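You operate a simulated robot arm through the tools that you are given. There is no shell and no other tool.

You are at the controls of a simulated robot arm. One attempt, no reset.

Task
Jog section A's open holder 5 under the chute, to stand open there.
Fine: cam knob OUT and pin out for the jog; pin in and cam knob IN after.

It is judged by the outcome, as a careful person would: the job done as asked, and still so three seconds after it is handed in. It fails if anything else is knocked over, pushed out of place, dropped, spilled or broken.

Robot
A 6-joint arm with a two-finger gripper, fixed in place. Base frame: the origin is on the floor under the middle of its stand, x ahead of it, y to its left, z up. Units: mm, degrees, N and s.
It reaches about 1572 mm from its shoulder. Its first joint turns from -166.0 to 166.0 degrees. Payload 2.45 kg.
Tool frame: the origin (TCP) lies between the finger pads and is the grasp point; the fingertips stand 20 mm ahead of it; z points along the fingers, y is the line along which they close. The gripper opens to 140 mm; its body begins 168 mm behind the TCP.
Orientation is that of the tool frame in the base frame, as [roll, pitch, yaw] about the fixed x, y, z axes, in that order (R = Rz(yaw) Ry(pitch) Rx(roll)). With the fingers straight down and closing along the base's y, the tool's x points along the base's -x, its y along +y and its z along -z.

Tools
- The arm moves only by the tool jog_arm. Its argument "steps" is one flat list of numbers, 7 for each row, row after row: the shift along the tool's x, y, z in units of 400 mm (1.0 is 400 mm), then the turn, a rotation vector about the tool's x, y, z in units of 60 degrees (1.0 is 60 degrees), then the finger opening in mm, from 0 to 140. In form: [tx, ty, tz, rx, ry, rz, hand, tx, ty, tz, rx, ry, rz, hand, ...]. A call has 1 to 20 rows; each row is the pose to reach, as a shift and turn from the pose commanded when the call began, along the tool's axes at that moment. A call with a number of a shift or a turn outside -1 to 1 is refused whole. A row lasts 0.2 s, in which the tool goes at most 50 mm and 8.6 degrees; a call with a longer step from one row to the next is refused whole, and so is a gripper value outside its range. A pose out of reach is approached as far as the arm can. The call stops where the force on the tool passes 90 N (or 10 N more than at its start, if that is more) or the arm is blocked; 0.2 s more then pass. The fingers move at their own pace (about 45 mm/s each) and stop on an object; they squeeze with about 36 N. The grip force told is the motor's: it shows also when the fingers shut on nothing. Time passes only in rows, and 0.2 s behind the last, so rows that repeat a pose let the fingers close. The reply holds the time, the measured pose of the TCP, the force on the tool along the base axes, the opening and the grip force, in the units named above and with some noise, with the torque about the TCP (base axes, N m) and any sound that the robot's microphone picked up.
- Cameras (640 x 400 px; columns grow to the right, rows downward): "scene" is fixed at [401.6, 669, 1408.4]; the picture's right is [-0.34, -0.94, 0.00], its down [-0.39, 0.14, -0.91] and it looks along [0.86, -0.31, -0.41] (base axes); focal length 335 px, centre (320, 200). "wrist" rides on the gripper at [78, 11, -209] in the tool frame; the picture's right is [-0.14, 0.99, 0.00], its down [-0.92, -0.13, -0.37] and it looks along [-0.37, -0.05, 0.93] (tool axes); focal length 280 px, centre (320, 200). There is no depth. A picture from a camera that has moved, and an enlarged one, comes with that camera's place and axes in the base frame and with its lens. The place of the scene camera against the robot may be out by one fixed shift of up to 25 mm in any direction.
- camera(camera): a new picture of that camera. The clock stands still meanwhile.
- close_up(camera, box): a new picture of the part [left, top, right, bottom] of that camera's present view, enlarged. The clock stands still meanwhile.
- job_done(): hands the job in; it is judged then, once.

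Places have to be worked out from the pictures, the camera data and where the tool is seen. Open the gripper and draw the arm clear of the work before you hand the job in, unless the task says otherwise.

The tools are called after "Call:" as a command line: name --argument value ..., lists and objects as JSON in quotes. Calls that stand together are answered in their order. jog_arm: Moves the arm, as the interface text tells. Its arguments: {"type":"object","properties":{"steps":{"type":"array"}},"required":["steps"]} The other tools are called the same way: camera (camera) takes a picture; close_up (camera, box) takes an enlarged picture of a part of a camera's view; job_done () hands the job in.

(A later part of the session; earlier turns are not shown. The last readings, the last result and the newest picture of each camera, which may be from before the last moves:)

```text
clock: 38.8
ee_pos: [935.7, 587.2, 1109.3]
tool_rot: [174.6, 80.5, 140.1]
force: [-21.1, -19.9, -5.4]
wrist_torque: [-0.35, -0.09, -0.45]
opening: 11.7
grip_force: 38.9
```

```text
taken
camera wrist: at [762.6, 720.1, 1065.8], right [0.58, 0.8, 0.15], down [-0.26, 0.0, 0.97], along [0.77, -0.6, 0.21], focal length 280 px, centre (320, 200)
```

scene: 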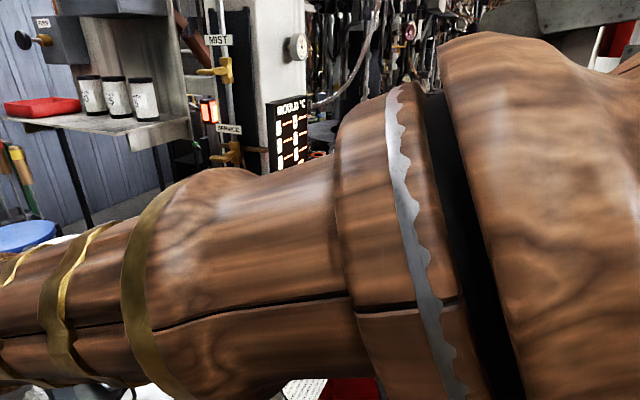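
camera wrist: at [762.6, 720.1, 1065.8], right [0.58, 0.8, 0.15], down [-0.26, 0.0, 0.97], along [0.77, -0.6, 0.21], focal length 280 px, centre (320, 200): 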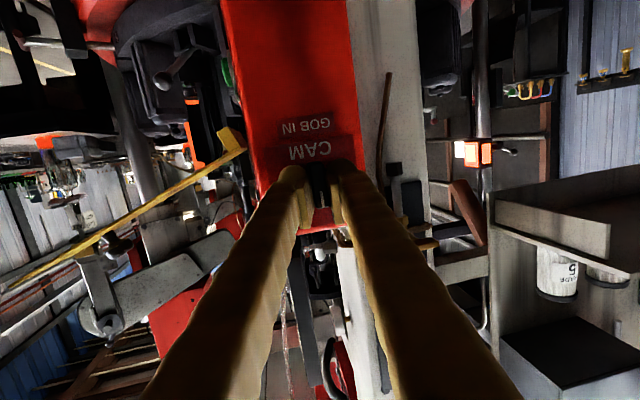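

Knob is at mid-turn with moderate side force, so I trim 3 mm. This view also shows the brown chute at the right; I zoom on both.

Call:
close_up --camera "wrist" --box '[250, 130, 390, 250]'

Call:
close_up --camera "wrist" --box '[400, 100, 560, 280]'

```text
3.33 times, centred on (320, 190) of wrist
camera zoom: at [762.6, 720.1, 1065.8], right [0.58, 0.8, 0.15], down [-0.26, 0.0, 0.97], along [0.77, -0.6, 0.21], focal length 935 px, centre (320, 233)
```

zoom: 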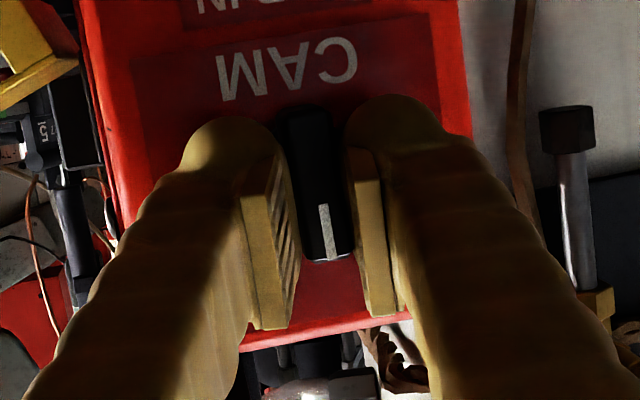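

```text
2.22 times, centred on (480, 190) of wrist
camera zoom: at [762.6, 720.1, 1065.8], right [0.58, 0.8, 0.15], down [-0.26, 0.0, 0.97], along [0.77, -0.6, 0.21], focal length 623 px, centre (-36, 222)
```

zoom: 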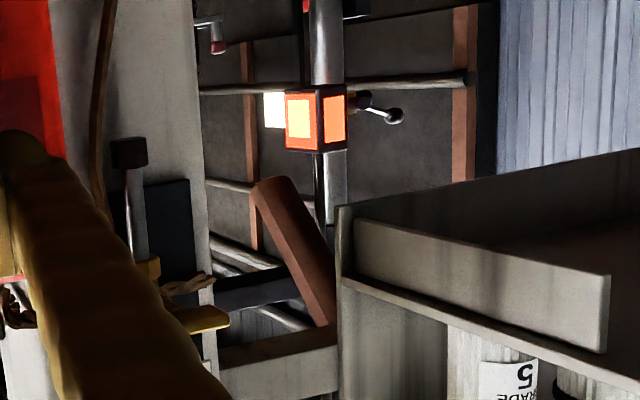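

Chute estimate stays consistent (its end near (1780, 535, 1255), pivoting near (1570, 655)). I continue the knob turn another 45° with the side-force trim.

Call:
jog_arm --steps '[0.0002, -0.0064, 0, -0.0205, -0.0251, 0.1204, 0, 0.0007, -0.0127, 0, -0.041, -0.0503, 0.241, 0, 0.0015, -0.0152, 0, -0.0615, -0.0754, 0.361, 0, 0.0027, -0.0175, 0, -0.082, -0.1005, 0.482, 0, 0.0041, -0.0197, 0, -0.1025, -0.1256, 0.602, 0, 0.0059, -0.0217, 0, -0.123, -0.1508, 0.7226, 0]'

Call:
close_up --camera "wrist" --box '[250, 110, 400, 230]'

```text
clock: 40.2
ee_pos: [930.4, 581.8, 1108.1]
tool_rot: [88.5, 46.0, 57.3]
force: [-51.0, -10.9, -22.4]
wrist_torque: [-0.01, 0.56, -0.62]
opening: 11.8
grip_force: 38.3
out of reach, approached as far as the arm can: row 6
```

```text
3.33 times, centred on (325, 170) of wrist
camera zoom: at [787.1, 744.6, 1055.1], right [0.31, 0.53, 0.79], down [-0.71, -0.42, 0.57], along [0.64, -0.73, 0.24], focal length 935 px, centre (303, 300)
```

zoom: 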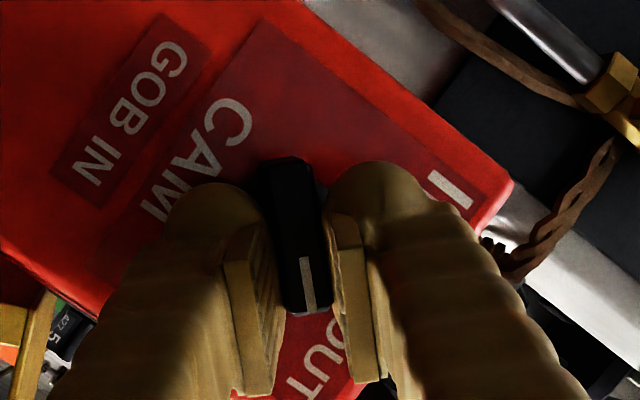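

The bar now points to OUT. I release it by opening the fingers in place, then check.

Call:
jog_arm --steps '[0, 0, 0, 0, 0, 0, 30, 0, 0, 0, 0, 0, 0, 60, 0, 0, 0, 0, 0, 0, 60, 0, 0, 0, 0, 0, 0, 60]'

Call:
close_up --camera "wrist" --box '[250, 110, 400, 230]'

```text
clock: 41.2
ee_pos: [933.0, 585.1, 1110.5]
tool_rot: [88.3, 45.8, 57.5]
force: [0.0, 0.9, 0.4]
wrist_torque: [0.0, -0.01, -0.02]
opening: 60.1
grip_force: 0.1
```

```text
3.33 times, centred on (325, 170) of wrist
camera zoom: at [789.0, 745.8, 1058.0], right [0.31, 0.53, 0.79], down [-0.71, -0.43, 0.56], along [0.64, -0.73, 0.25], focal length 935 px, centre (303, 300)
```

zoom: 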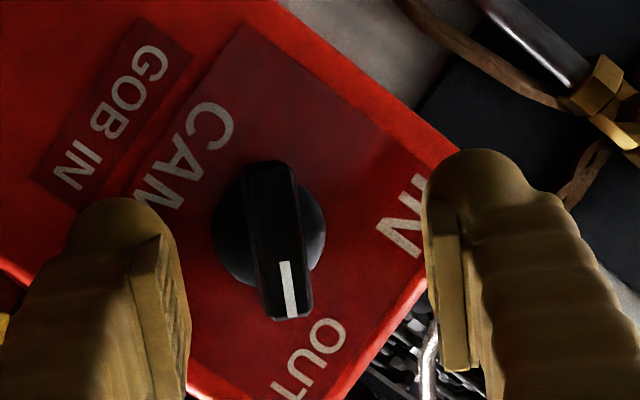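

The knob stands at OUT. I withdraw the open hand straight back 120 mm.

Call:
jog_arm --steps '[0, -0.01, -0.075, 0, 0, 0, 60, 0, -0.01, -0.15, 0, 0, 0, 60, 0, -0.01, -0.225, 0, 0, 0, 60, 0, -0.01, -0.3, 0, 0, 0, 60]'

Call:
camera --camera "wrist"

```text
clock: 42.2
ee_pos: [834.5, 651.0, 1111.9]
tool_rot: [88.3, 45.8, 57.6]
force: [-0.2, 0.4, -0.3]
wrist_torque: [-0.01, -0.01, 0.02]
opening: 60.0
grip_force: 0.2
out of reach, approached as far as the arm can: row 1, 2, 3, 4
```

```text
taken
camera wrist: at [689.9, 812.7, 1059.0], right [0.31, 0.53, 0.79], down [-0.71, -0.43, 0.56], along [0.64, -0.73, 0.25], focal length 280 px, centre (320, 200)
```

wrist: 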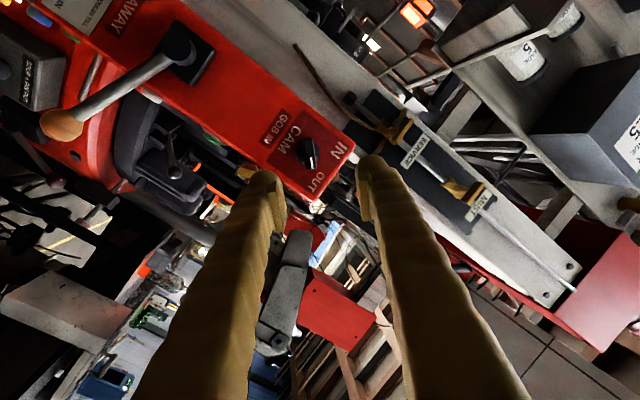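

I unwind the hand to the earlier x-down orientation (60° tilt) while lifting a little.

Call:
jog_arm --steps '[-0.013, 0.018, -0.014, 0.0587, 0.0576, -0.0938, 60, -0.026, 0.035, -0.029, 0.1173, 0.1153, -0.1877, 60, -0.039, 0.053, -0.043, 0.176, 0.1729, -0.2815, 60, -0.052, 0.071, -0.057, 0.2346, 0.2305, -0.3753, 60, -0.065, 0.089, -0.071, 0.2933, 0.2881, -0.4691, 60, -0.078, 0.106, -0.086, 0.3519, 0.3458, -0.563, 60, -0.0915, 0.124, -0.1, 0.4106, 0.4034, -0.6568, 60, -0.0915, 0.124, -0.1, 0.4106, 0.4034, -0.6568, 60]'

Call:
close_up --camera "wrist" --box '[270, 110, 420, 260]'

```text
clock: 44.0
ee_pos: [804.3, 680.3, 1174.2]
tool_rot: [179.2, 60.0, 134.5]
force: [0.6, 0.8, 0.0]
wrist_torque: [-0.01, -0.01, 0.04]
opening: 60.3
grip_force: 0.0
```

```text
2.67 times, centred on (345, 185) of wrist
camera zoom: at [655.5, 843.0, 1210.3], right [0.75, 0.65, 0.13], down [0.01, -0.19, 0.98], along [0.67, -0.73, -0.15], focal length 748 px, centre (253, 240)
```

zoom: 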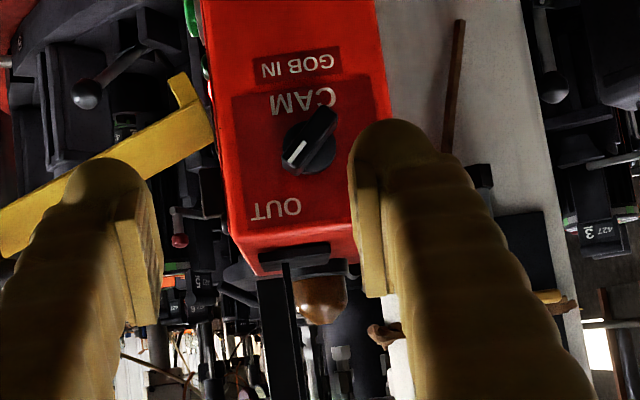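

Knob confirmed at OUT. Now I go back to fingers-down, moving away from the panel toward (700, 500, 1250).

Call:
jog_arm --steps '[-0.029, -0.063, 0.003, 0, 0.125, 0, 80, -0.058, -0.1255, 0.005, 0, 0.25, 0, 100, -0.087, -0.188, 0.008, 0, 0.375, 0, 100, -0.116, -0.251, 0.0105, 0, 0.5, 0, 100, -0.145, -0.314, 0.013, 0, 0.625, 0, 100, -0.174, -0.3765, 0.016, 0, 0.75, 0, 100, -0.203, -0.439, 0.018, 0, 0.875, 0, 100, -0.232, -0.502, 0.021, 0, 1, 0, 100, -0.232, -0.502, 0.021, 0, 1, 0, 100]'

```text
clock: 46.0
ee_pos: [696.4, 500.5, 1247.2]
tool_rot: [179.6, 0.0, 135.3]
force: [0.7, 0.4, 0.2]
wrist_torque: [0.03, 0.01, -0.01]
opening: 100.1
grip_force: 0.0
```

Next I swing across to (700, 100, 1150) with the fingers down, yawing back to neutral.

Call:
jog_arm --steps '[-0.0793, -0.0778, 0.027, 0, 0, -0.0833, 100, -0.1587, -0.1556, 0.054, 0, 0, -0.1667, 100, -0.238, -0.2333, 0.081, 0, 0, -0.25, 100, -0.3173, -0.3111, 0.108, 0, 0, -0.3333, 100, -0.3967, -0.3889, 0.135, 0, 0, -0.4167, 100, -0.476, -0.4667, 0.162, 0, 0, -0.5, 100, -0.5553, -0.5444, 0.189, 0, 0, -0.5833, 100, -0.6347, -0.6222, 0.216, 0, 0, -0.6667, 100, -0.714, -0.7, 0.2425, 0, 0, -0.75, 100]'

Call:
camera --camera "wrist"

Call:
camera --camera "scene"

```text
clock: 48.0
ee_pos: [703.8, 96.9, 1148.7]
tool_rot: [179.8, 0.4, -179.7]
force: [-0.2, 0.0, -0.3]
wrist_torque: [0.0, 0.01, 0.01]
opening: 100.3
grip_force: 0.1
```

```text
taken
camera wrist: at [624.9, 107.0, 1356.8], right [0.13, 0.99, 0.01], down [0.92, -0.12, 0.37], along [0.37, -0.04, -0.93], focal length 280 px, centre (320, 200)
```

wrist: 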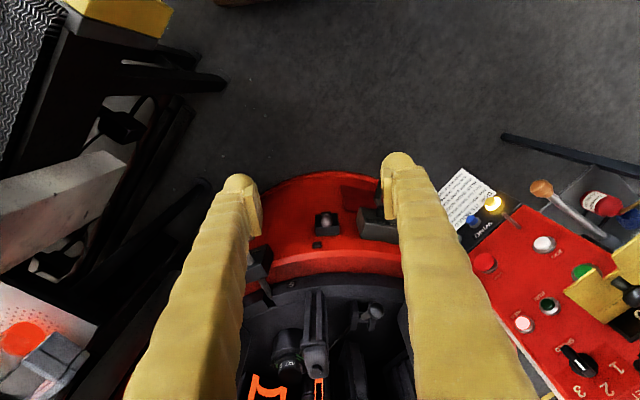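

```text
taken
```

scene: 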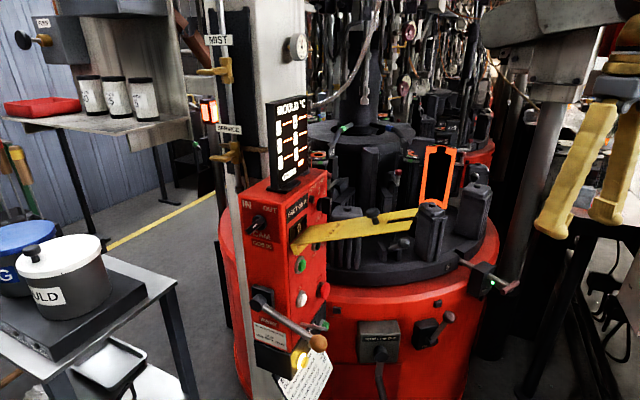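

The pin block is hidden behind a finger. I shift to about (750, -130, 1050) to bring it between the fingers.

Call:
jog_arm --steps '[-0.019, -0.0946, 0.041, 0, 0, -0.0555, 100, -0.038, -0.1892, 0.0825, 0, 0, -0.111, 100, -0.0575, -0.2837, 0.124, 0, 0, -0.1665, 100, -0.0767, -0.3783, 0.165, 0, 0, -0.222, 100, -0.096, -0.4729, 0.206, 0, 0, -0.2775, 100, -0.115, -0.5675, 0.2475, 0, 0, -0.333, 100, -0.115, -0.5675, 0.2475, 0, 0, -0.333, 100]'

Call:
camera --camera "wrist"

Call:
close_up --camera "wrist" --box '[220, 150, 420, 300]'

Call:
close_up --camera "scene" --box '[450, 240, 530, 310]'

```text
clock: 49.6
ee_pos: [754.0, -128.7, 1048.1]
tool_rot: [179.9, 0.5, -159.6]
force: [-0.1, 0.2, -0.4]
wrist_torque: [0.0, 0.0, 0.01]
opening: 100.0
grip_force: 0.2
```

```text
taken
camera wrist: at [676.2, -145.1, 1256.1], right [-0.21, 0.98, 0.0], down [0.91, 0.2, 0.38], along [0.37, 0.08, -0.93], focal length 280 px, centre (320, 200)
```

wrist: 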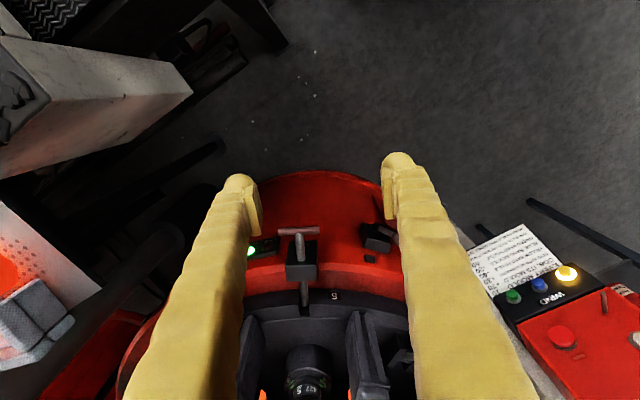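

```text
2.67 times, centred on (320, 225) of wrist
camera zoom: at [676.2, -145.1, 1256.1], right [-0.21, 0.98, 0.0], down [0.91, 0.2, 0.38], along [0.37, 0.08, -0.93], focal length 748 px, centre (320, 133)
```

zoom: 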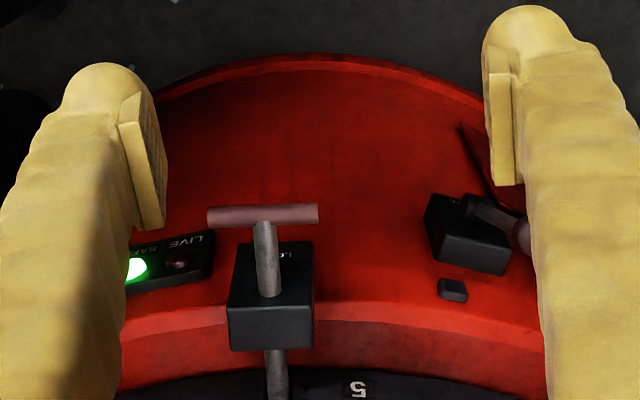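

```text
5.71 times, centred on (490, 275) of scene
camera zoom: at [401.6, 669.0, 1408.4], right [-0.34, -0.94, 0.0], down [-0.39, 0.14, -0.91], along [0.86, -0.31, -0.41], focal length 1915 px, centre (-651, -229)
```

zoom: 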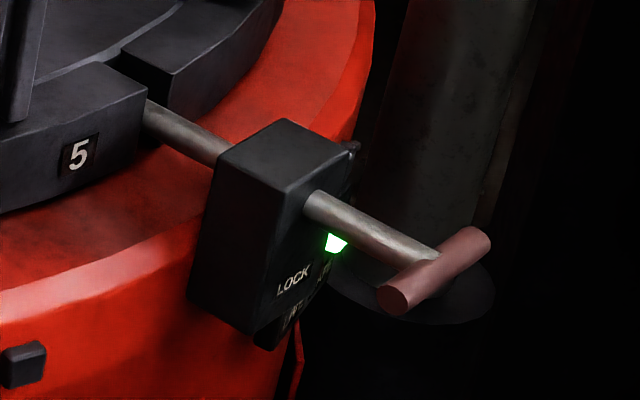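

The pin's T-handle is near (948,-131,757), rod pointing about azimuth 15°, SAFE lamp lit. I move above the rod between block and T-handle for a closer look.

Call:
jog_arm --steps '[-0.0893, -0.0298, 0.07, 0, 0, 0.012, 80, -0.1787, -0.0597, 0.14, 0, 0, 0.024, 60, -0.268, -0.0895, 0.21, 0, 0, 0.037, 50, -0.3573, -0.1193, 0.28, 0, 0, 0.049, 50, -0.4467, -0.1492, 0.35, 0, 0, 0.061, 50, -0.536, -0.179, 0.42, 0, 0, 0.073, 50, -0.536, -0.179, 0.42, 0, 0, 0.073, 50]'

Call:
camera --camera "wrist"

Call:
camera --camera "scene"

```text
clock: 51.2
ee_pos: [980.6, -116.5, 880.3]
tool_rot: [179.8, 0.5, -164.2]
force: [0.7, 0.3, -0.8]
wrist_torque: [0.0, 0.03, 0.03]
opening: 50.1
grip_force: 0.0
```

```text
taken
camera wrist: at [901.7, -129.2, 1089.3], right [-0.14, 0.99, 0.0], down [0.92, 0.13, 0.38], along [0.37, 0.06, -0.93], focal length 280 px, centre (320, 200)
```

wrist: 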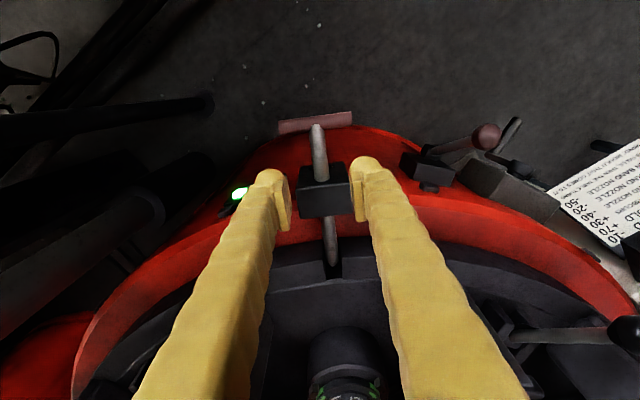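

```text
taken
```

scene: 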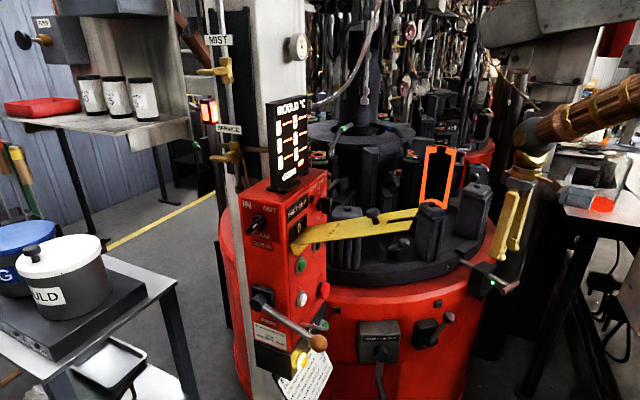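

T-handle now triangulates to (938,-130,774). I zoom to place the rod and the gap.

Call:
close_up --camera "wrist" --box '[250, 90, 390, 220]'

Call:
close_up --camera "scene" --box '[440, 150, 560, 310]'

```text
3.08 times, centred on (320, 155) of wrist
camera zoom: at [901.7, -129.2, 1089.3], right [-0.14, 0.99, 0.0], down [0.92, 0.13, 0.38], along [0.37, 0.06, -0.93], focal length 863 px, centre (320, 338)
```

zoom: 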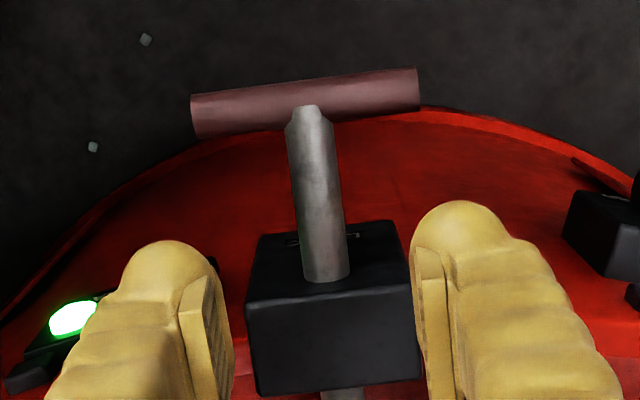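

```text
2.50 times, centred on (500, 230) of scene
camera zoom: at [401.6, 669.0, 1408.4], right [-0.34, -0.94, 0.0], down [-0.39, 0.14, -0.91], along [0.86, -0.31, -0.41], focal length 838 px, centre (-130, 125)
```

zoom: 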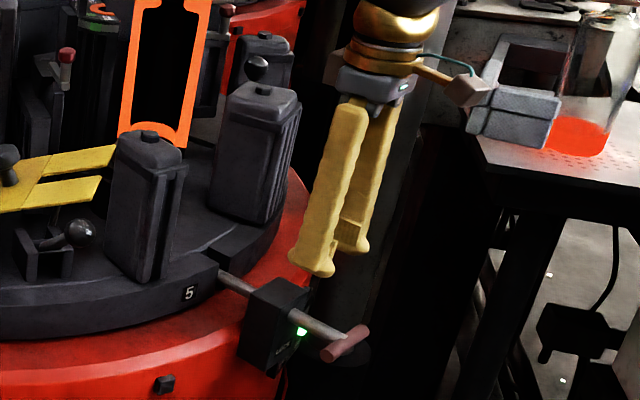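

Gap between block and T is about 52 mm. I will grip the T-bar on its +y half from above with the fingers closing along the rod; first I move out to (930,-100,890) and yaw the hand in two stages.

Call:
jog_arm --steps '[0.0185, 0.0126, -0.004, 0, 0, 0.139, 60, 0.037, 0.0252, -0.008, 0, 0, 0.278, 60, 0.0555, 0.0378, -0.0125, 0, 0, 0.4165, 60, 0.074, 0.0504, -0.017, 0, 0, 0.555, 60, 0.0925, 0.063, -0.021, 0, 0, 0.694, 60, 0.111, 0.0756, -0.025, 0, 0, 0.833, 60]'

Call:
jog_arm --steps '[0, 0, 0, 0, 0, 0.1376, 60, 0, 0, 0, 0, 0, 0.275, 60, 0, 0, 0, 0, 0, 0.413, 60, 0, 0, 0, 0, 0, 0.55, 60, 0, 0, 0, 0, 0, 0.688, 60, 0, 0, 0, 0, 0, 0.688, 60]'

Call:
camera --camera "wrist"

```text
clock: 52.6
ee_pos: [931.0, -102.4, 891.7]
tool_rot: [179.7, 0.1, 145.7]
force: [-0.5, -0.2, -0.4]
wrist_torque: [0.03, -0.02, -0.02]
opening: 60.0
grip_force: 0.1
```

```text
clock: 54.0
ee_pos: [930.5, -101.8, 892.4]
tool_rot: [179.5, -0.3, 104.5]
force: [0.4, 0.1, 0.9]
wrist_torque: [0.0, 0.04, 0.04]
opening: 60.4
grip_force: 0.1
```

```text
taken
camera wrist: at [920.2, -24.8, 1101.7], right [0.99, 0.11, 0.01], down [0.1, -0.93, 0.36], along [0.05, -0.36, -0.93], focal length 280 px, centre (320, 200)
```

wrist: 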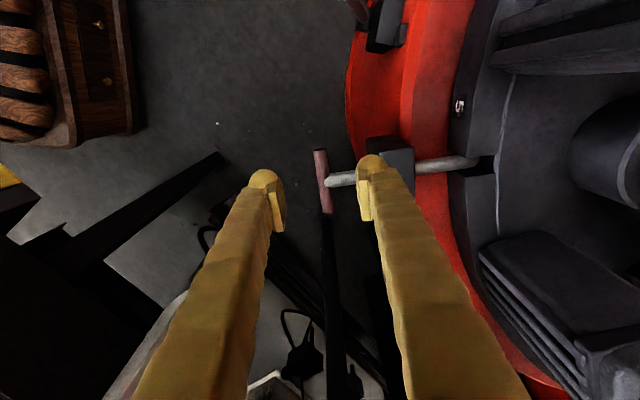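

Call:
close_up --camera "wrist" --box '[250, 120, 410, 240]'

```text
3.33 times, centred on (330, 180) of wrist
camera zoom: at [920.2, -24.8, 1101.7], right [0.99, 0.11, 0.01], down [0.1, -0.93, 0.36], along [0.05, -0.36, -0.93], focal length 935 px, centre (287, 267)
```

zoom: 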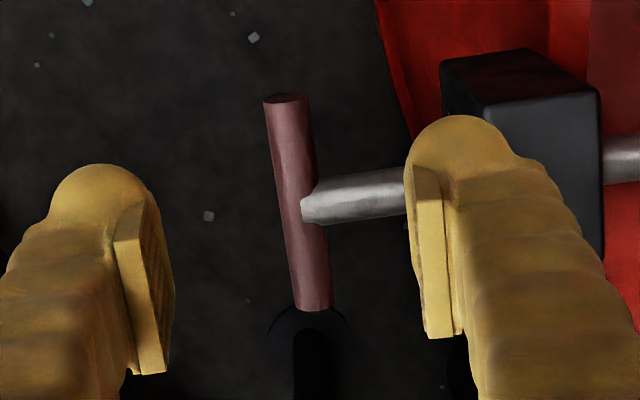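

T axis is right under the hand. I trim 6 mm away from the rod, narrow the opening to 36 mm, and descend to just above the T-bar for a check.

Call:
jog_arm --steps '[0.0075, 0.0015, 0.05, 0, 0, 0, 50, 0.015, 0.003, 0.1, 0, 0, 0, 40, 0.015, 0.003, 0.15, 0, 0, 0, 36, 0.015, 0.003, 0.2, 0, 0, 0, 36, 0.015, 0.003, 0.2, 0, 0, 0, 36]'

Call:
close_up --camera "wrist" --box '[250, 120, 410, 240]'

Call:
close_up --camera "scene" --box '[450, 200, 560, 310]'

```text
clock: 55.2
ee_pos: [930.2, -96.2, 812.8]
tool_rot: [179.5, -0.2, 104.6]
force: [0.0, 0.7, -0.4]
wrist_torque: [-0.02, -0.01, -0.02]
opening: 35.8
grip_force: 0.1
```

```text
3.33 times, centred on (330, 180) of wrist
camera zoom: at [919.9, -17.8, 1021.8], right [0.99, 0.12, 0.01], down [0.11, -0.93, 0.36], along [0.05, -0.36, -0.93], focal length 935 px, centre (287, 267)
```

zoom: 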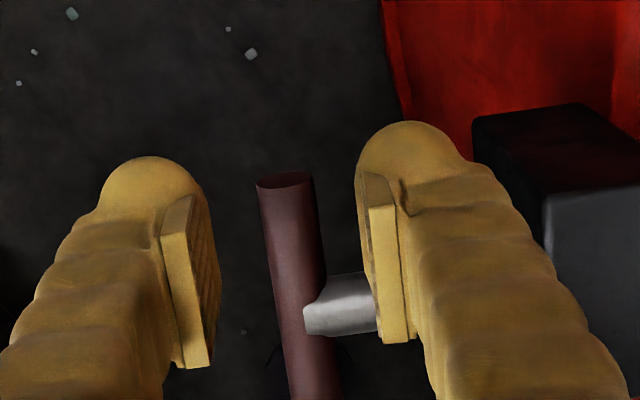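

```text
3.64 times, centred on (505, 255) of scene
camera zoom: at [401.6, 669.0, 1408.4], right [-0.34, -0.94, 0.0], down [-0.39, 0.14, -0.91], along [0.86, -0.31, -0.41], focal length 1219 px, centre (-353, 0)
```

zoom: 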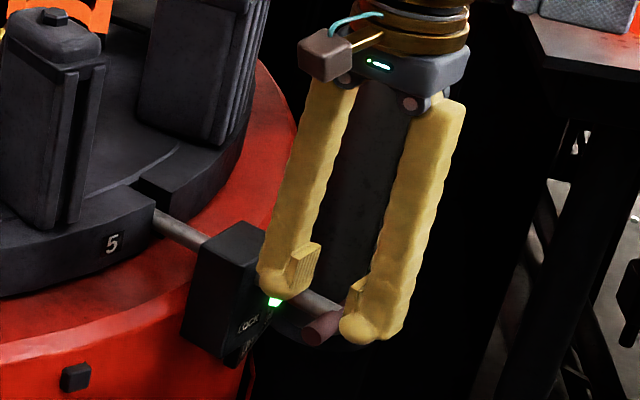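

T-bar sits centred between the pads. I add 2 mm clearance from the rod and descend the last 37 mm slowly, then close.

Call:
jog_arm --steps '[0.005, 0, 0.03, 0, 0, 0, 36, 0.005, 0, 0.06, 0, 0, 0, 36, 0.005, 0, 0.0925, 0, 0, 0, 36, 0.005, 0, 0.0925, 0, 0, 0, 36]'

Call:
close_up --camera "wrist" --box '[250, 120, 410, 240]'

```text
clock: 56.2
ee_pos: [930.7, -92.5, 774.3]
tool_rot: [179.7, -0.2, 104.7]
force: [0.6, -0.1, -0.8]
wrist_torque: [-0.01, -0.01, 0.0]
opening: 36.2
grip_force: 0.0
```

```text
3.33 times, centred on (330, 180) of wrist
camera zoom: at [920.0, -14.6, 983.1], right [0.99, 0.12, 0.01], down [0.11, -0.93, 0.36], along [0.05, -0.36, -0.93], focal length 935 px, centre (287, 267)
```

zoom: 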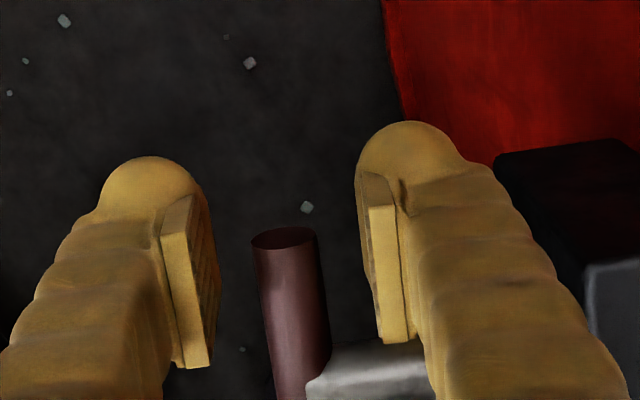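

The T-bar's half lies between the pads. I close the gripper on it.

Call:
jog_arm --steps '[0, 0, 0, 0, 0, 0, 20, 0, 0, 0, 0, 0, 0, 5, 0, 0, 0, 0, 0, 0, 0, 0, 0, 0, 0, 0, 0, 0]'

Call:
close_up --camera "wrist" --box '[250, 120, 410, 240]'

```text
clock: 57.2
ee_pos: [929.1, -93.8, 773.9]
tool_rot: [179.7, -0.2, 104.6]
force: [-10.0, -1.6, 0.3]
wrist_torque: [-0.02, 0.02, 0.26]
opening: 11.6
grip_force: 38.5
```

```text
3.33 times, centred on (330, 180) of wrist
camera zoom: at [919.8, -14.7, 983.1], right [0.99, 0.12, 0.01], down [0.11, -0.93, 0.36], along [0.05, -0.36, -0.93], focal length 935 px, centre (287, 267)
```

zoom: 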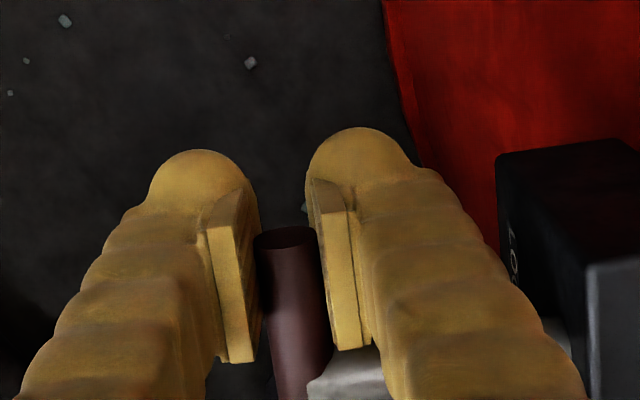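

Gripped. I pull the pin straight out along the rod, 40 mm in steps.

Call:
jog_arm --steps '[0, -0.02, 0, 0, 0, 0, 0, 0, -0.04, 0, 0, 0, 0, 0, 0, -0.06, 0, 0, 0, 0, 0, 0, -0.08, 0, 0, 0, 0, 0, 0, -0.1, 0, 0, 0, 0, 0]'

Call:
camera --camera "wrist"

Call:
close_up --camera "scene" --box '[440, 220, 550, 320]'

```text
clock: 58.4
ee_pos: [895.2, -102.8, 774.0]
tool_rot: [179.4, -0.1, 104.6]
force: [43.5, 36.0, -35.6]
wrist_torque: [0.43, 0.07, 0.76]
opening: 11.8
grip_force: 39.3
```

```text
taken
camera wrist: at [884.3, -24.0, 983.1], right [0.99, 0.12, 0.01], down [0.1, -0.93, 0.37], along [0.05, -0.36, -0.93], focal length 280 px, centre (320, 200)
```

wrist: 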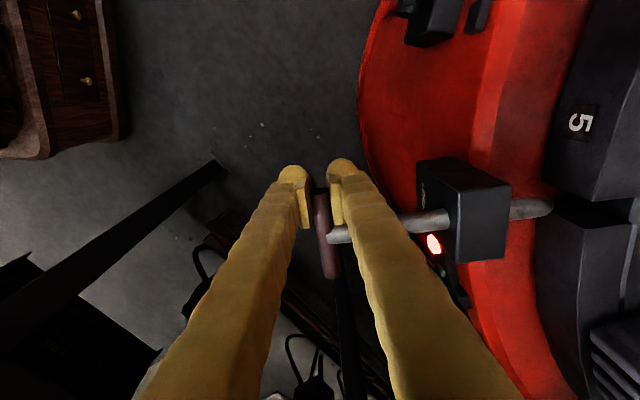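

```text
4.00 times, centred on (495, 270) of scene
camera zoom: at [401.6, 669.0, 1408.4], right [-0.34, -0.94, 0.0], down [-0.39, 0.14, -0.91], along [0.86, -0.31, -0.41], focal length 1341 px, centre (-380, -80)
```

zoom: 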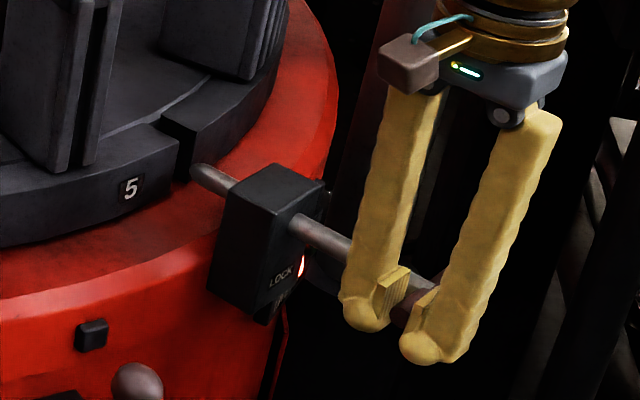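

LED is now red (LIVE) and the pin tip has left the notch. I zoom to check its clearance from the rim.

Call:
close_up --camera "wrist" --box '[400, 130, 640, 280]'

Call:
close_up --camera "scene" --box '[450, 240, 510, 290]'

```text
2.67 times, centred on (520, 205) of wrist
camera zoom: at [884.3, -24.0, 983.1], right [0.99, 0.12, 0.01], down [0.1, -0.93, 0.37], along [0.05, -0.36, -0.93], focal length 748 px, centre (-213, 187)
```

zoom: 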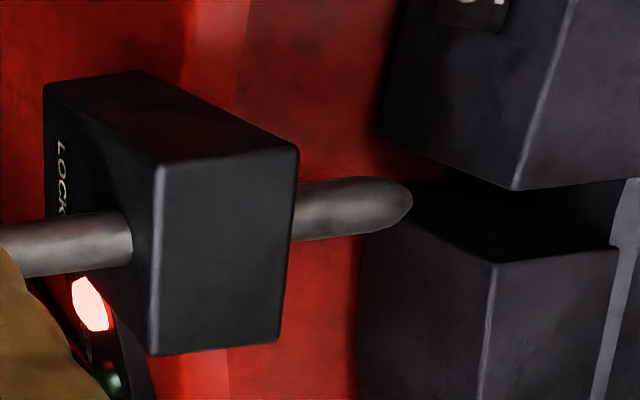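

```text
8.00 times, centred on (480, 265) of scene
camera zoom: at [401.6, 669.0, 1408.4], right [-0.34, -0.94, 0.0], down [-0.39, 0.14, -0.91], along [0.86, -0.31, -0.41], focal length 2681 px, centre (-960, -320)
```

zoom: 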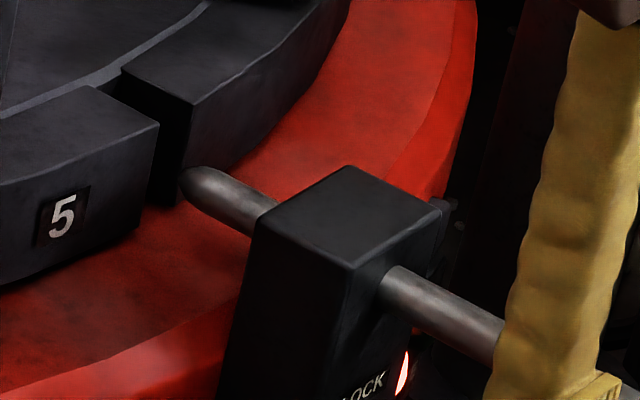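

The pin is against its outer stop and clear of the notch. I relax 4 mm and open the fingers, then check that it stays out.

Call:
jog_arm --steps '[0, 0.01, 0, 0, 0, 0, 0, 0, 0.01, 0, 0, 0, 0, 20, 0, 0.01, 0, 0, 0, 0, 36, 0, 0.01, 0, 0, 0, 0, 36, 0, 0.01, 0, 0, 0, 0, 36]'

Call:
close_up --camera "wrist" --box '[270, 120, 640, 320]'

```text
clock: 59.6
ee_pos: [896.7, -103.3, 775.6]
tool_rot: [179.6, -0.2, 104.6]
force: [-0.6, 0.7, 0.1]
wrist_torque: [0.0, 0.02, 0.01]
opening: 35.9
grip_force: 0.0
```

```text
1.73 times, centred on (455, 220) of wrist
camera zoom: at [885.9, -25.1, 983.4], right [0.99, 0.12, 0.01], down [0.11, -0.93, 0.36], along [0.05, -0.36, -0.93], focal length 485 px, centre (86, 165)
```

zoom: 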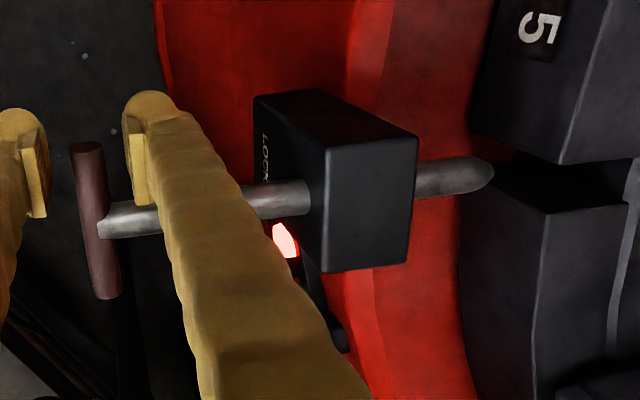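

The pin stays out with the lamp on LIVE. I lift straight up off the T-bar.

Call:
jog_arm --steps '[0, 0, -0.08, 0, 0, 0, 36, 0, 0, -0.18, 0, 0, 0, 40, 0, 0, -0.3, 0, 0, 0, 40, 0, 0, -0.4, 0, 0, 0, 40]'

Call:
close_up --camera "scene" --box '[430, 220, 560, 320]'

```text
clock: 60.6
ee_pos: [896.0, -107.8, 935.4]
tool_rot: [179.6, -0.3, 104.5]
force: [0.0, 1.2, 0.1]
wrist_torque: [-0.02, 0.01, -0.01]
opening: 40.0
grip_force: 0.1
```

```text
4.00 times, centred on (495, 270) of scene
camera zoom: at [401.6, 669.0, 1408.4], right [-0.34, -0.94, 0.0], down [-0.39, 0.14, -0.91], along [0.86, -0.31, -0.41], focal length 1341 px, centre (-380, -80)
```

zoom: 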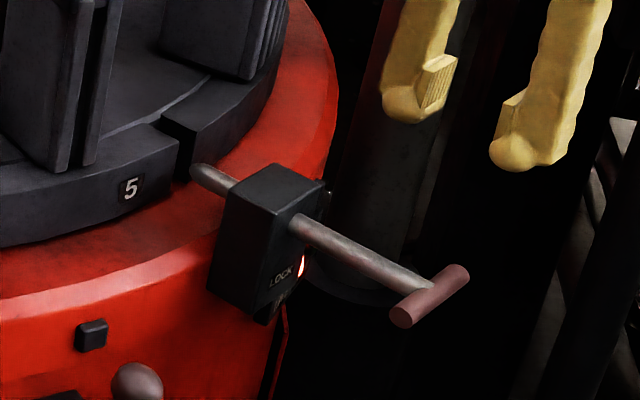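

Pin confirmed out. I move back toward (700, 100, 1000) while yawing the hand toward neutral.

Call:
jog_arm --steps '[0.078, -0.043, -0.02, 0, 0, -0.125, 30, 0.1565, -0.086, -0.041, 0, 0, -0.25, 20, 0.235, -0.129, -0.061, 0, 0, -0.375, 10, 0.313, -0.172, -0.081, 0, 0, -0.5, 0, 0.391, -0.215, -0.102, 0, 0, -0.625, 0, 0.4695, -0.258, -0.122, 0, 0, -0.75, 0, 0.548, -0.301, -0.142, 0, 0, -0.875, 0, 0.626, -0.344, -0.1625, 0, 0, -1, 0]'

```text
clock: 62.4
ee_pos: [700.5, 107.3, 1002.1]
tool_rot: [179.5, 0.4, 164.6]
force: [0.0, 0.0, 0.3]
wrist_torque: [-0.01, -0.01, -0.01]
opening: 0.0
grip_force: 29.5
```

Now yaw to face the button panel's direction, moving to (720, 230, 1000).

Call:
jog_arm --steps '[0.005, 0.044, 0, 0, 0, -0.132, 0, 0.0095, 0.0886, 0, 0, 0, -0.264, 0, 0.014, 0.133, 0, 0, 0, -0.396, 0, 0.019, 0.177, 0, 0, 0, -0.527, 0, 0.024, 0.221, 0, 0, 0, -0.659, 0, 0.029, 0.266, 0, 0, 0, -0.791, 0, 0.0335, 0.31, 0, 0, 0, -0.923, 0]'

Call:
jog_arm --steps '[-0.02, 0, 0.02, 0, -0.125, 0, 0, -0.04, 0, 0.04, 0, -0.25, 0, 0, -0.06, 0, 0.06, 0, -0.375, 0, 0, -0.08, 0, 0.08, 0, -0.5, 0, 0, -0.1, 0, 0.1, 0, -0.625, 0, 0, -0.12, 0, 0.12, 0, -0.75, 0, 0, -0.14, 0, 0.14, 0, -0.875, 0, 0, -0.16, 0, 0.16, 0, -1, 0, 0]'

Call:
camera --camera "wrist"

```text
clock: 64.0
ee_pos: [720.4, 228.7, 1000.7]
tool_rot: [-180.0, 0.6, -139.9]
force: [0.3, 0.3, -0.1]
wrist_torque: [0.01, -0.01, 0.0]
opening: 0.1
grip_force: 30.4
```

```text
clock: 65.8
ee_pos: [765.2, 273.8, 936.3]
tool_rot: [-179.1, 60.2, -138.1]
force: [3.0, -3.0, 0.8]
wrist_torque: [0.07, 0.32, 0.48]
opening: 0.3
grip_force: 30.2
```

```text
taken
camera wrist: at [591.8, 136.0, 971.2], right [-0.6, 0.79, 0.11], down [0.18, 0.0, 0.98], along [0.78, 0.61, -0.14], focal length 280 px, centre (320, 200)
```

wrist: 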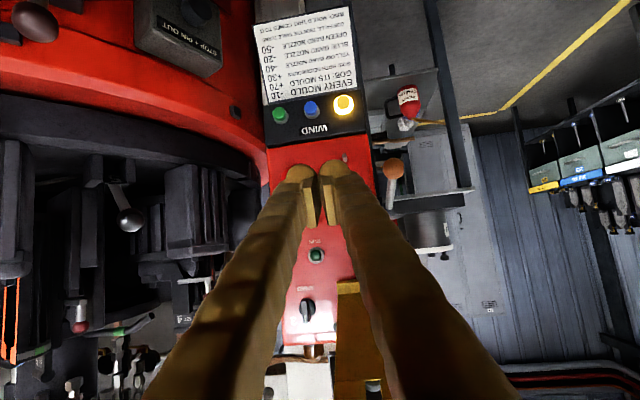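

There is a small unexpected force and a 2° deviation. I hold still to re-read, and look at the scene.

Call:
jog_arm --steps '[0, 0, 0, 0, 0, 0, 0]'

Call:
camera --camera "scene"

```text
clock: 66.2
ee_pos: [768.7, 269.4, 937.4]
tool_rot: [-179.9, 60.5, -140.0]
force: [-0.6, 0.5, -0.2]
wrist_torque: [0.0, -0.01, -0.02]
opening: 0.1
grip_force: 29.2
```

```text
taken
```

scene: 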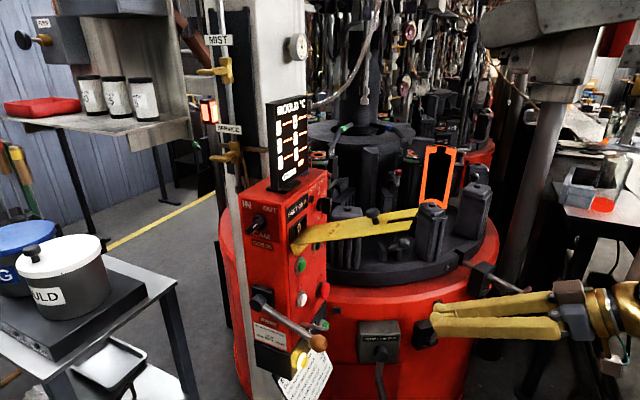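

It was only a transient. I turn to face the button panel squarely (azimuth 45°, 15° pitch) and come to about 120 mm before JOG, offset so the near finger lines up with it.

Call:
jog_arm --steps '[-0.03, 0.0135, 0.09, -0.0194, -0.0625, -0.008, 0, -0.0595, 0.027, 0.18, -0.0389, -0.125, -0.0161, 0, -0.089, 0.0405, 0.27, -0.0583, -0.1875, -0.0242, 0, -0.119, 0.054, 0.3605, -0.0777, -0.25, -0.0322, 0, -0.119, 0.054, 0.3605, -0.0777, -0.25, -0.0322, 0]'

Call:
camera --camera "wrist"

Call:
close_up --camera "scene" --box '[240, 220, 440, 380]'

```text
clock: 67.4
ee_pos: [869.1, 380.6, 908.1]
tool_rot: [-179.7, 75.4, -134.6]
force: [0.0, -0.3, 0.0]
wrist_torque: [-0.02, -0.02, 0.02]
opening: 0.2
grip_force: 29.1
```

```text
taken
camera wrist: at [704.5, 231.2, 883.5], right [-0.68, 0.72, 0.13], down [0.0, -0.18, 0.98], along [0.74, 0.67, 0.12], focal length 280 px, centre (320, 200)
```

wrist: 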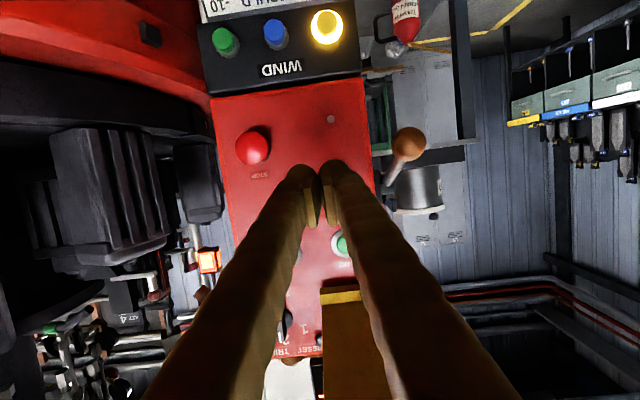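

```text
2.50 times, centred on (340, 300) of scene
camera zoom: at [401.6, 669.0, 1408.4], right [-0.34, -0.94, 0.0], down [-0.39, 0.14, -0.91], along [0.86, -0.31, -0.41], focal length 838 px, centre (270, -50)
```

zoom: 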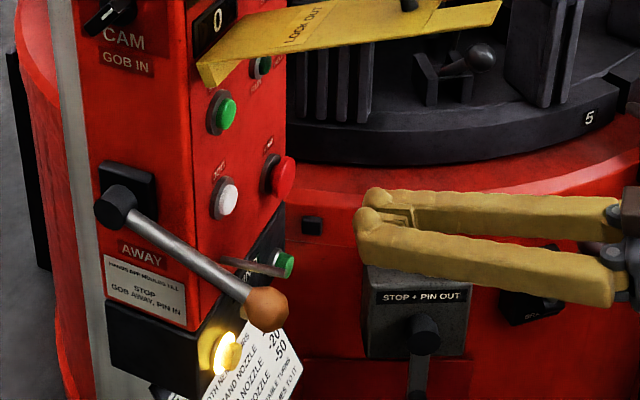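

The near finger's tip lines up with the hidden JOG button. I advance 90 mm level toward it in steps, then look at the force.

Call:
jog_arm --steps '[-0.0194, 0, 0.0724, 0, 0, 0, 0, -0.0388, 0, 0.1449, 0, 0, 0, 0, -0.0517, 0, 0.1932, 0, 0, 0, 0, -0.0582, 0, 0.2173, 0, 0, 0, 0, -0.0582, 0, 0.2173, 0, 0, 0, 0]'

Call:
camera --camera "wrist"

Call:
close_up --camera "scene" --box '[260, 240, 380, 350]'

```text
clock: 68.6
ee_pos: [933.2, 444.0, 906.7]
tool_rot: [-179.7, 75.5, -134.7]
force: [0.2, -0.4, -0.5]
wrist_torque: [0.0, 0.0, -0.01]
opening: 0.0
grip_force: 28.9
```

```text
taken
camera wrist: at [768.5, 296.0, 883.4], right [-0.68, 0.72, 0.13], down [0.0, -0.18, 0.98], along [0.74, 0.67, 0.12], focal length 280 px, centre (320, 200)
```

wrist: 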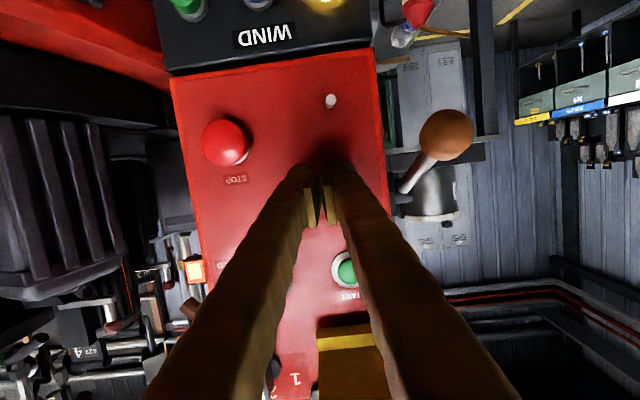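

```text
3.64 times, centred on (320, 295) of scene
camera zoom: at [401.6, 669.0, 1408.4], right [-0.34, -0.94, 0.0], down [-0.39, 0.14, -0.91], along [0.86, -0.31, -0.41], focal length 1219 px, centre (320, -146)
```

zoom: 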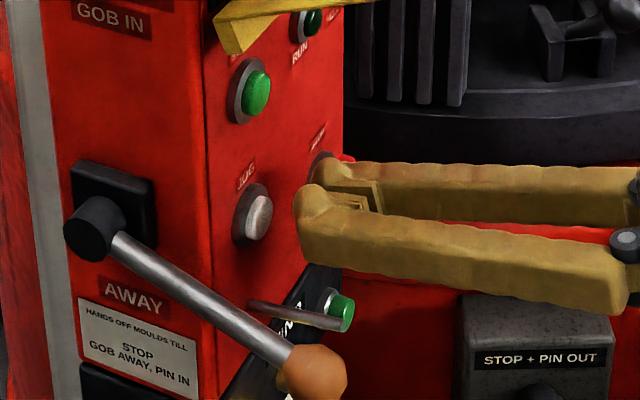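

The fingertip is about 30 mm short of JOG and roughly 5 mm high. I advance 20 mm while lowering 4 mm, then check.

Call:
jog_arm --steps '[-0.0016, 0, 0.0255, 0, 0, 0, 0, -0.0032, 0, 0.0509, 0, 0, 0, 0, -0.0032, 0, 0.0509, 0, 0, 0, 0]'

Call:
close_up --camera "scene" --box '[270, 260, 350, 330]'

```text
clock: 69.4
ee_pos: [946.8, 458.5, 903.4]
tool_rot: [-179.7, 75.5, -134.7]
force: [-0.5, 0.3, 0.5]
wrist_torque: [-0.04, 0.0, 0.01]
opening: 0.0
grip_force: 29.3
```

```text
5.71 times, centred on (310, 295) of scene
camera zoom: at [401.6, 669.0, 1408.4], right [-0.34, -0.94, 0.0], down [-0.39, 0.14, -0.91], along [0.86, -0.31, -0.41], focal length 1915 px, centre (377, -343)
```

zoom: 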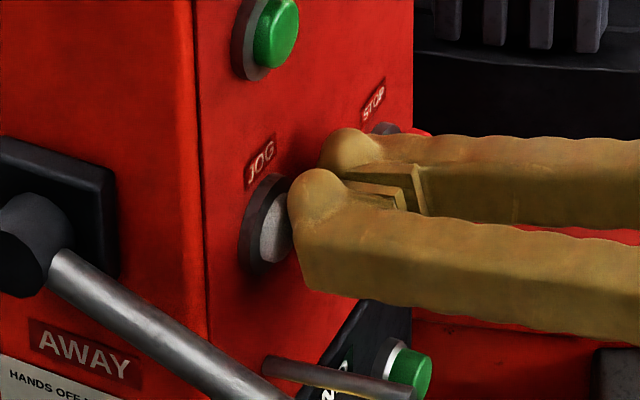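

Nearly touching, well centred. I press with an 8 mm advance and see what the table does.

Call:
jog_arm --steps '[-0.0026, 0, 0.0097, 0, 0, 0, 0, -0.0052, 0, 0.0193, 0, 0, 0, 0]'

Call:
camera --camera "scene"

Call:
close_up --camera "scene" --box '[250, 190, 350, 330]'

```text
clock: 70.0
ee_pos: [949.5, 463.7, 903.1]
tool_rot: [-179.7, 75.5, -134.8]
force: [-3.5, -7.2, 1.4]
wrist_torque: [0.06, -0.03, -0.02]
opening: 0.1
grip_force: 29.7
heard: click
```

```text
taken
```

scene: 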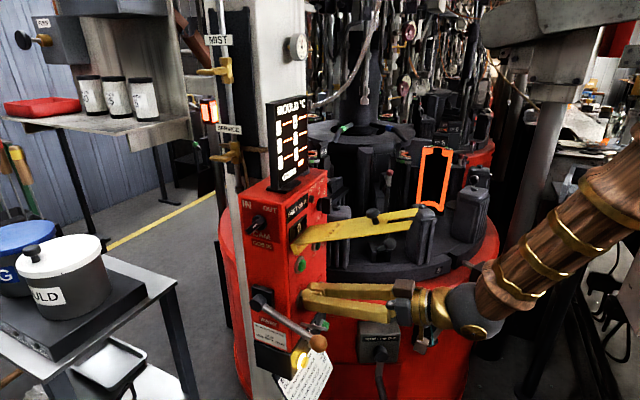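

```text
2.86 times, centred on (300, 260) of scene
camera zoom: at [401.6, 669.0, 1408.4], right [-0.34, -0.94, 0.0], down [-0.39, 0.14, -0.91], along [0.86, -0.31, -0.41], focal length 958 px, centre (377, 29)
```

zoom: 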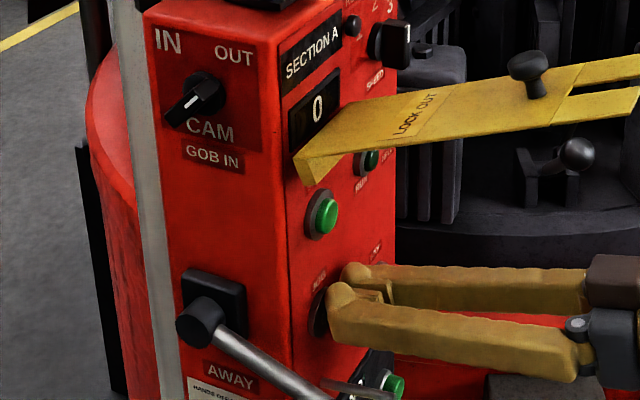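

A click, and the table started turning holder 5 leftward (toward holder 4's station, the right direction). It seems to run while the button is held; I hold 1 s and check how far it moves.

Call:
jog_arm --steps '[0, 0, 0, 0, 0, 0, 0, 0, 0, 0, 0, 0, 0, 0, 0, 0, 0, 0, 0, 0, 0, 0, 0, 0, 0, 0, 0, 0]'

Call:
camera --camera "scene"

```text
clock: 71.0
ee_pos: [950.2, 463.2, 903.8]
tool_rot: [-179.8, 75.6, -134.7]
force: [-2.2, -9.6, 2.2]
wrist_torque: [0.12, -0.02, -0.01]
opening: 0.0
grip_force: 29.3
```

```text
taken
```

scene: 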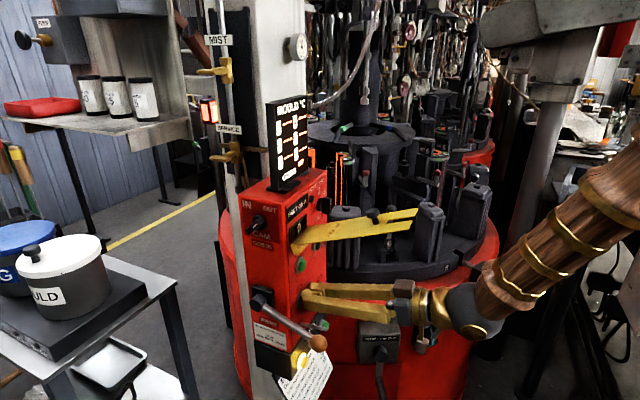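

The table moved about one station: holder 5 is now beside the panel. I zoom to see whether it has stopped on a station.

Call:
close_up --camera "scene" --box '[300, 130, 500, 290]'

Call:
close_up --camera "scene" --box '[420, 230, 520, 310]'

Call:
close_up --camera "scene" --box '[250, 190, 350, 330]'

```text
2.50 times, centred on (400, 210) of scene
camera zoom: at [401.6, 669.0, 1408.4], right [-0.34, -0.94, 0.0], down [-0.39, 0.14, -0.91], along [0.86, -0.31, -0.41], focal length 838 px, centre (120, 175)
```

zoom: 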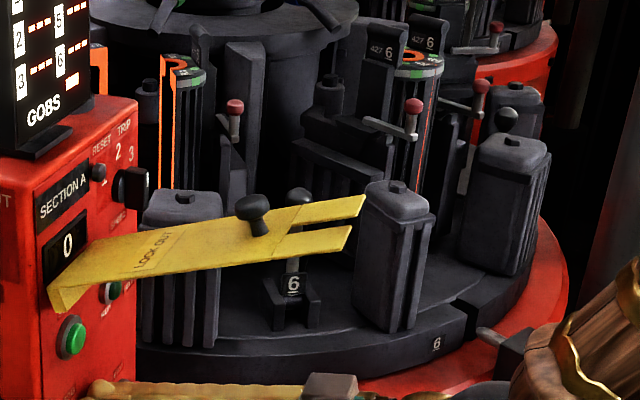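

```text
5.00 times, centred on (470, 270) of scene
camera zoom: at [401.6, 669.0, 1408.4], right [-0.34, -0.94, 0.0], down [-0.39, 0.14, -0.91], along [0.86, -0.31, -0.41], focal length 1676 px, centre (-430, -150)
```

zoom: 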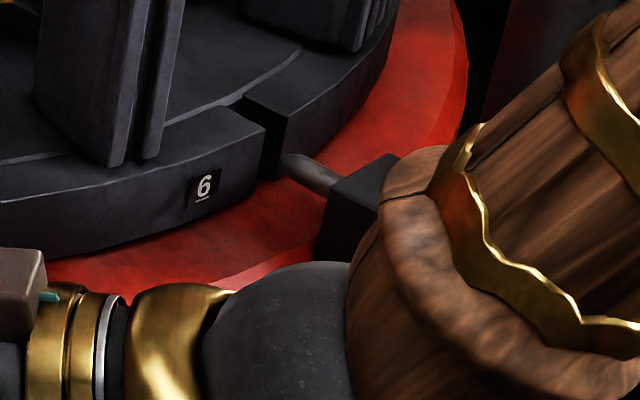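

```text
2.86 times, centred on (300, 260) of scene
camera zoom: at [401.6, 669.0, 1408.4], right [-0.34, -0.94, 0.0], down [-0.39, 0.14, -0.91], along [0.86, -0.31, -0.41], focal length 958 px, centre (377, 29)
```

zoom: 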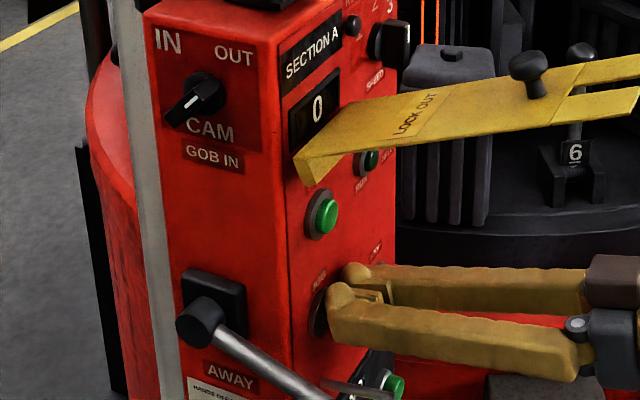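

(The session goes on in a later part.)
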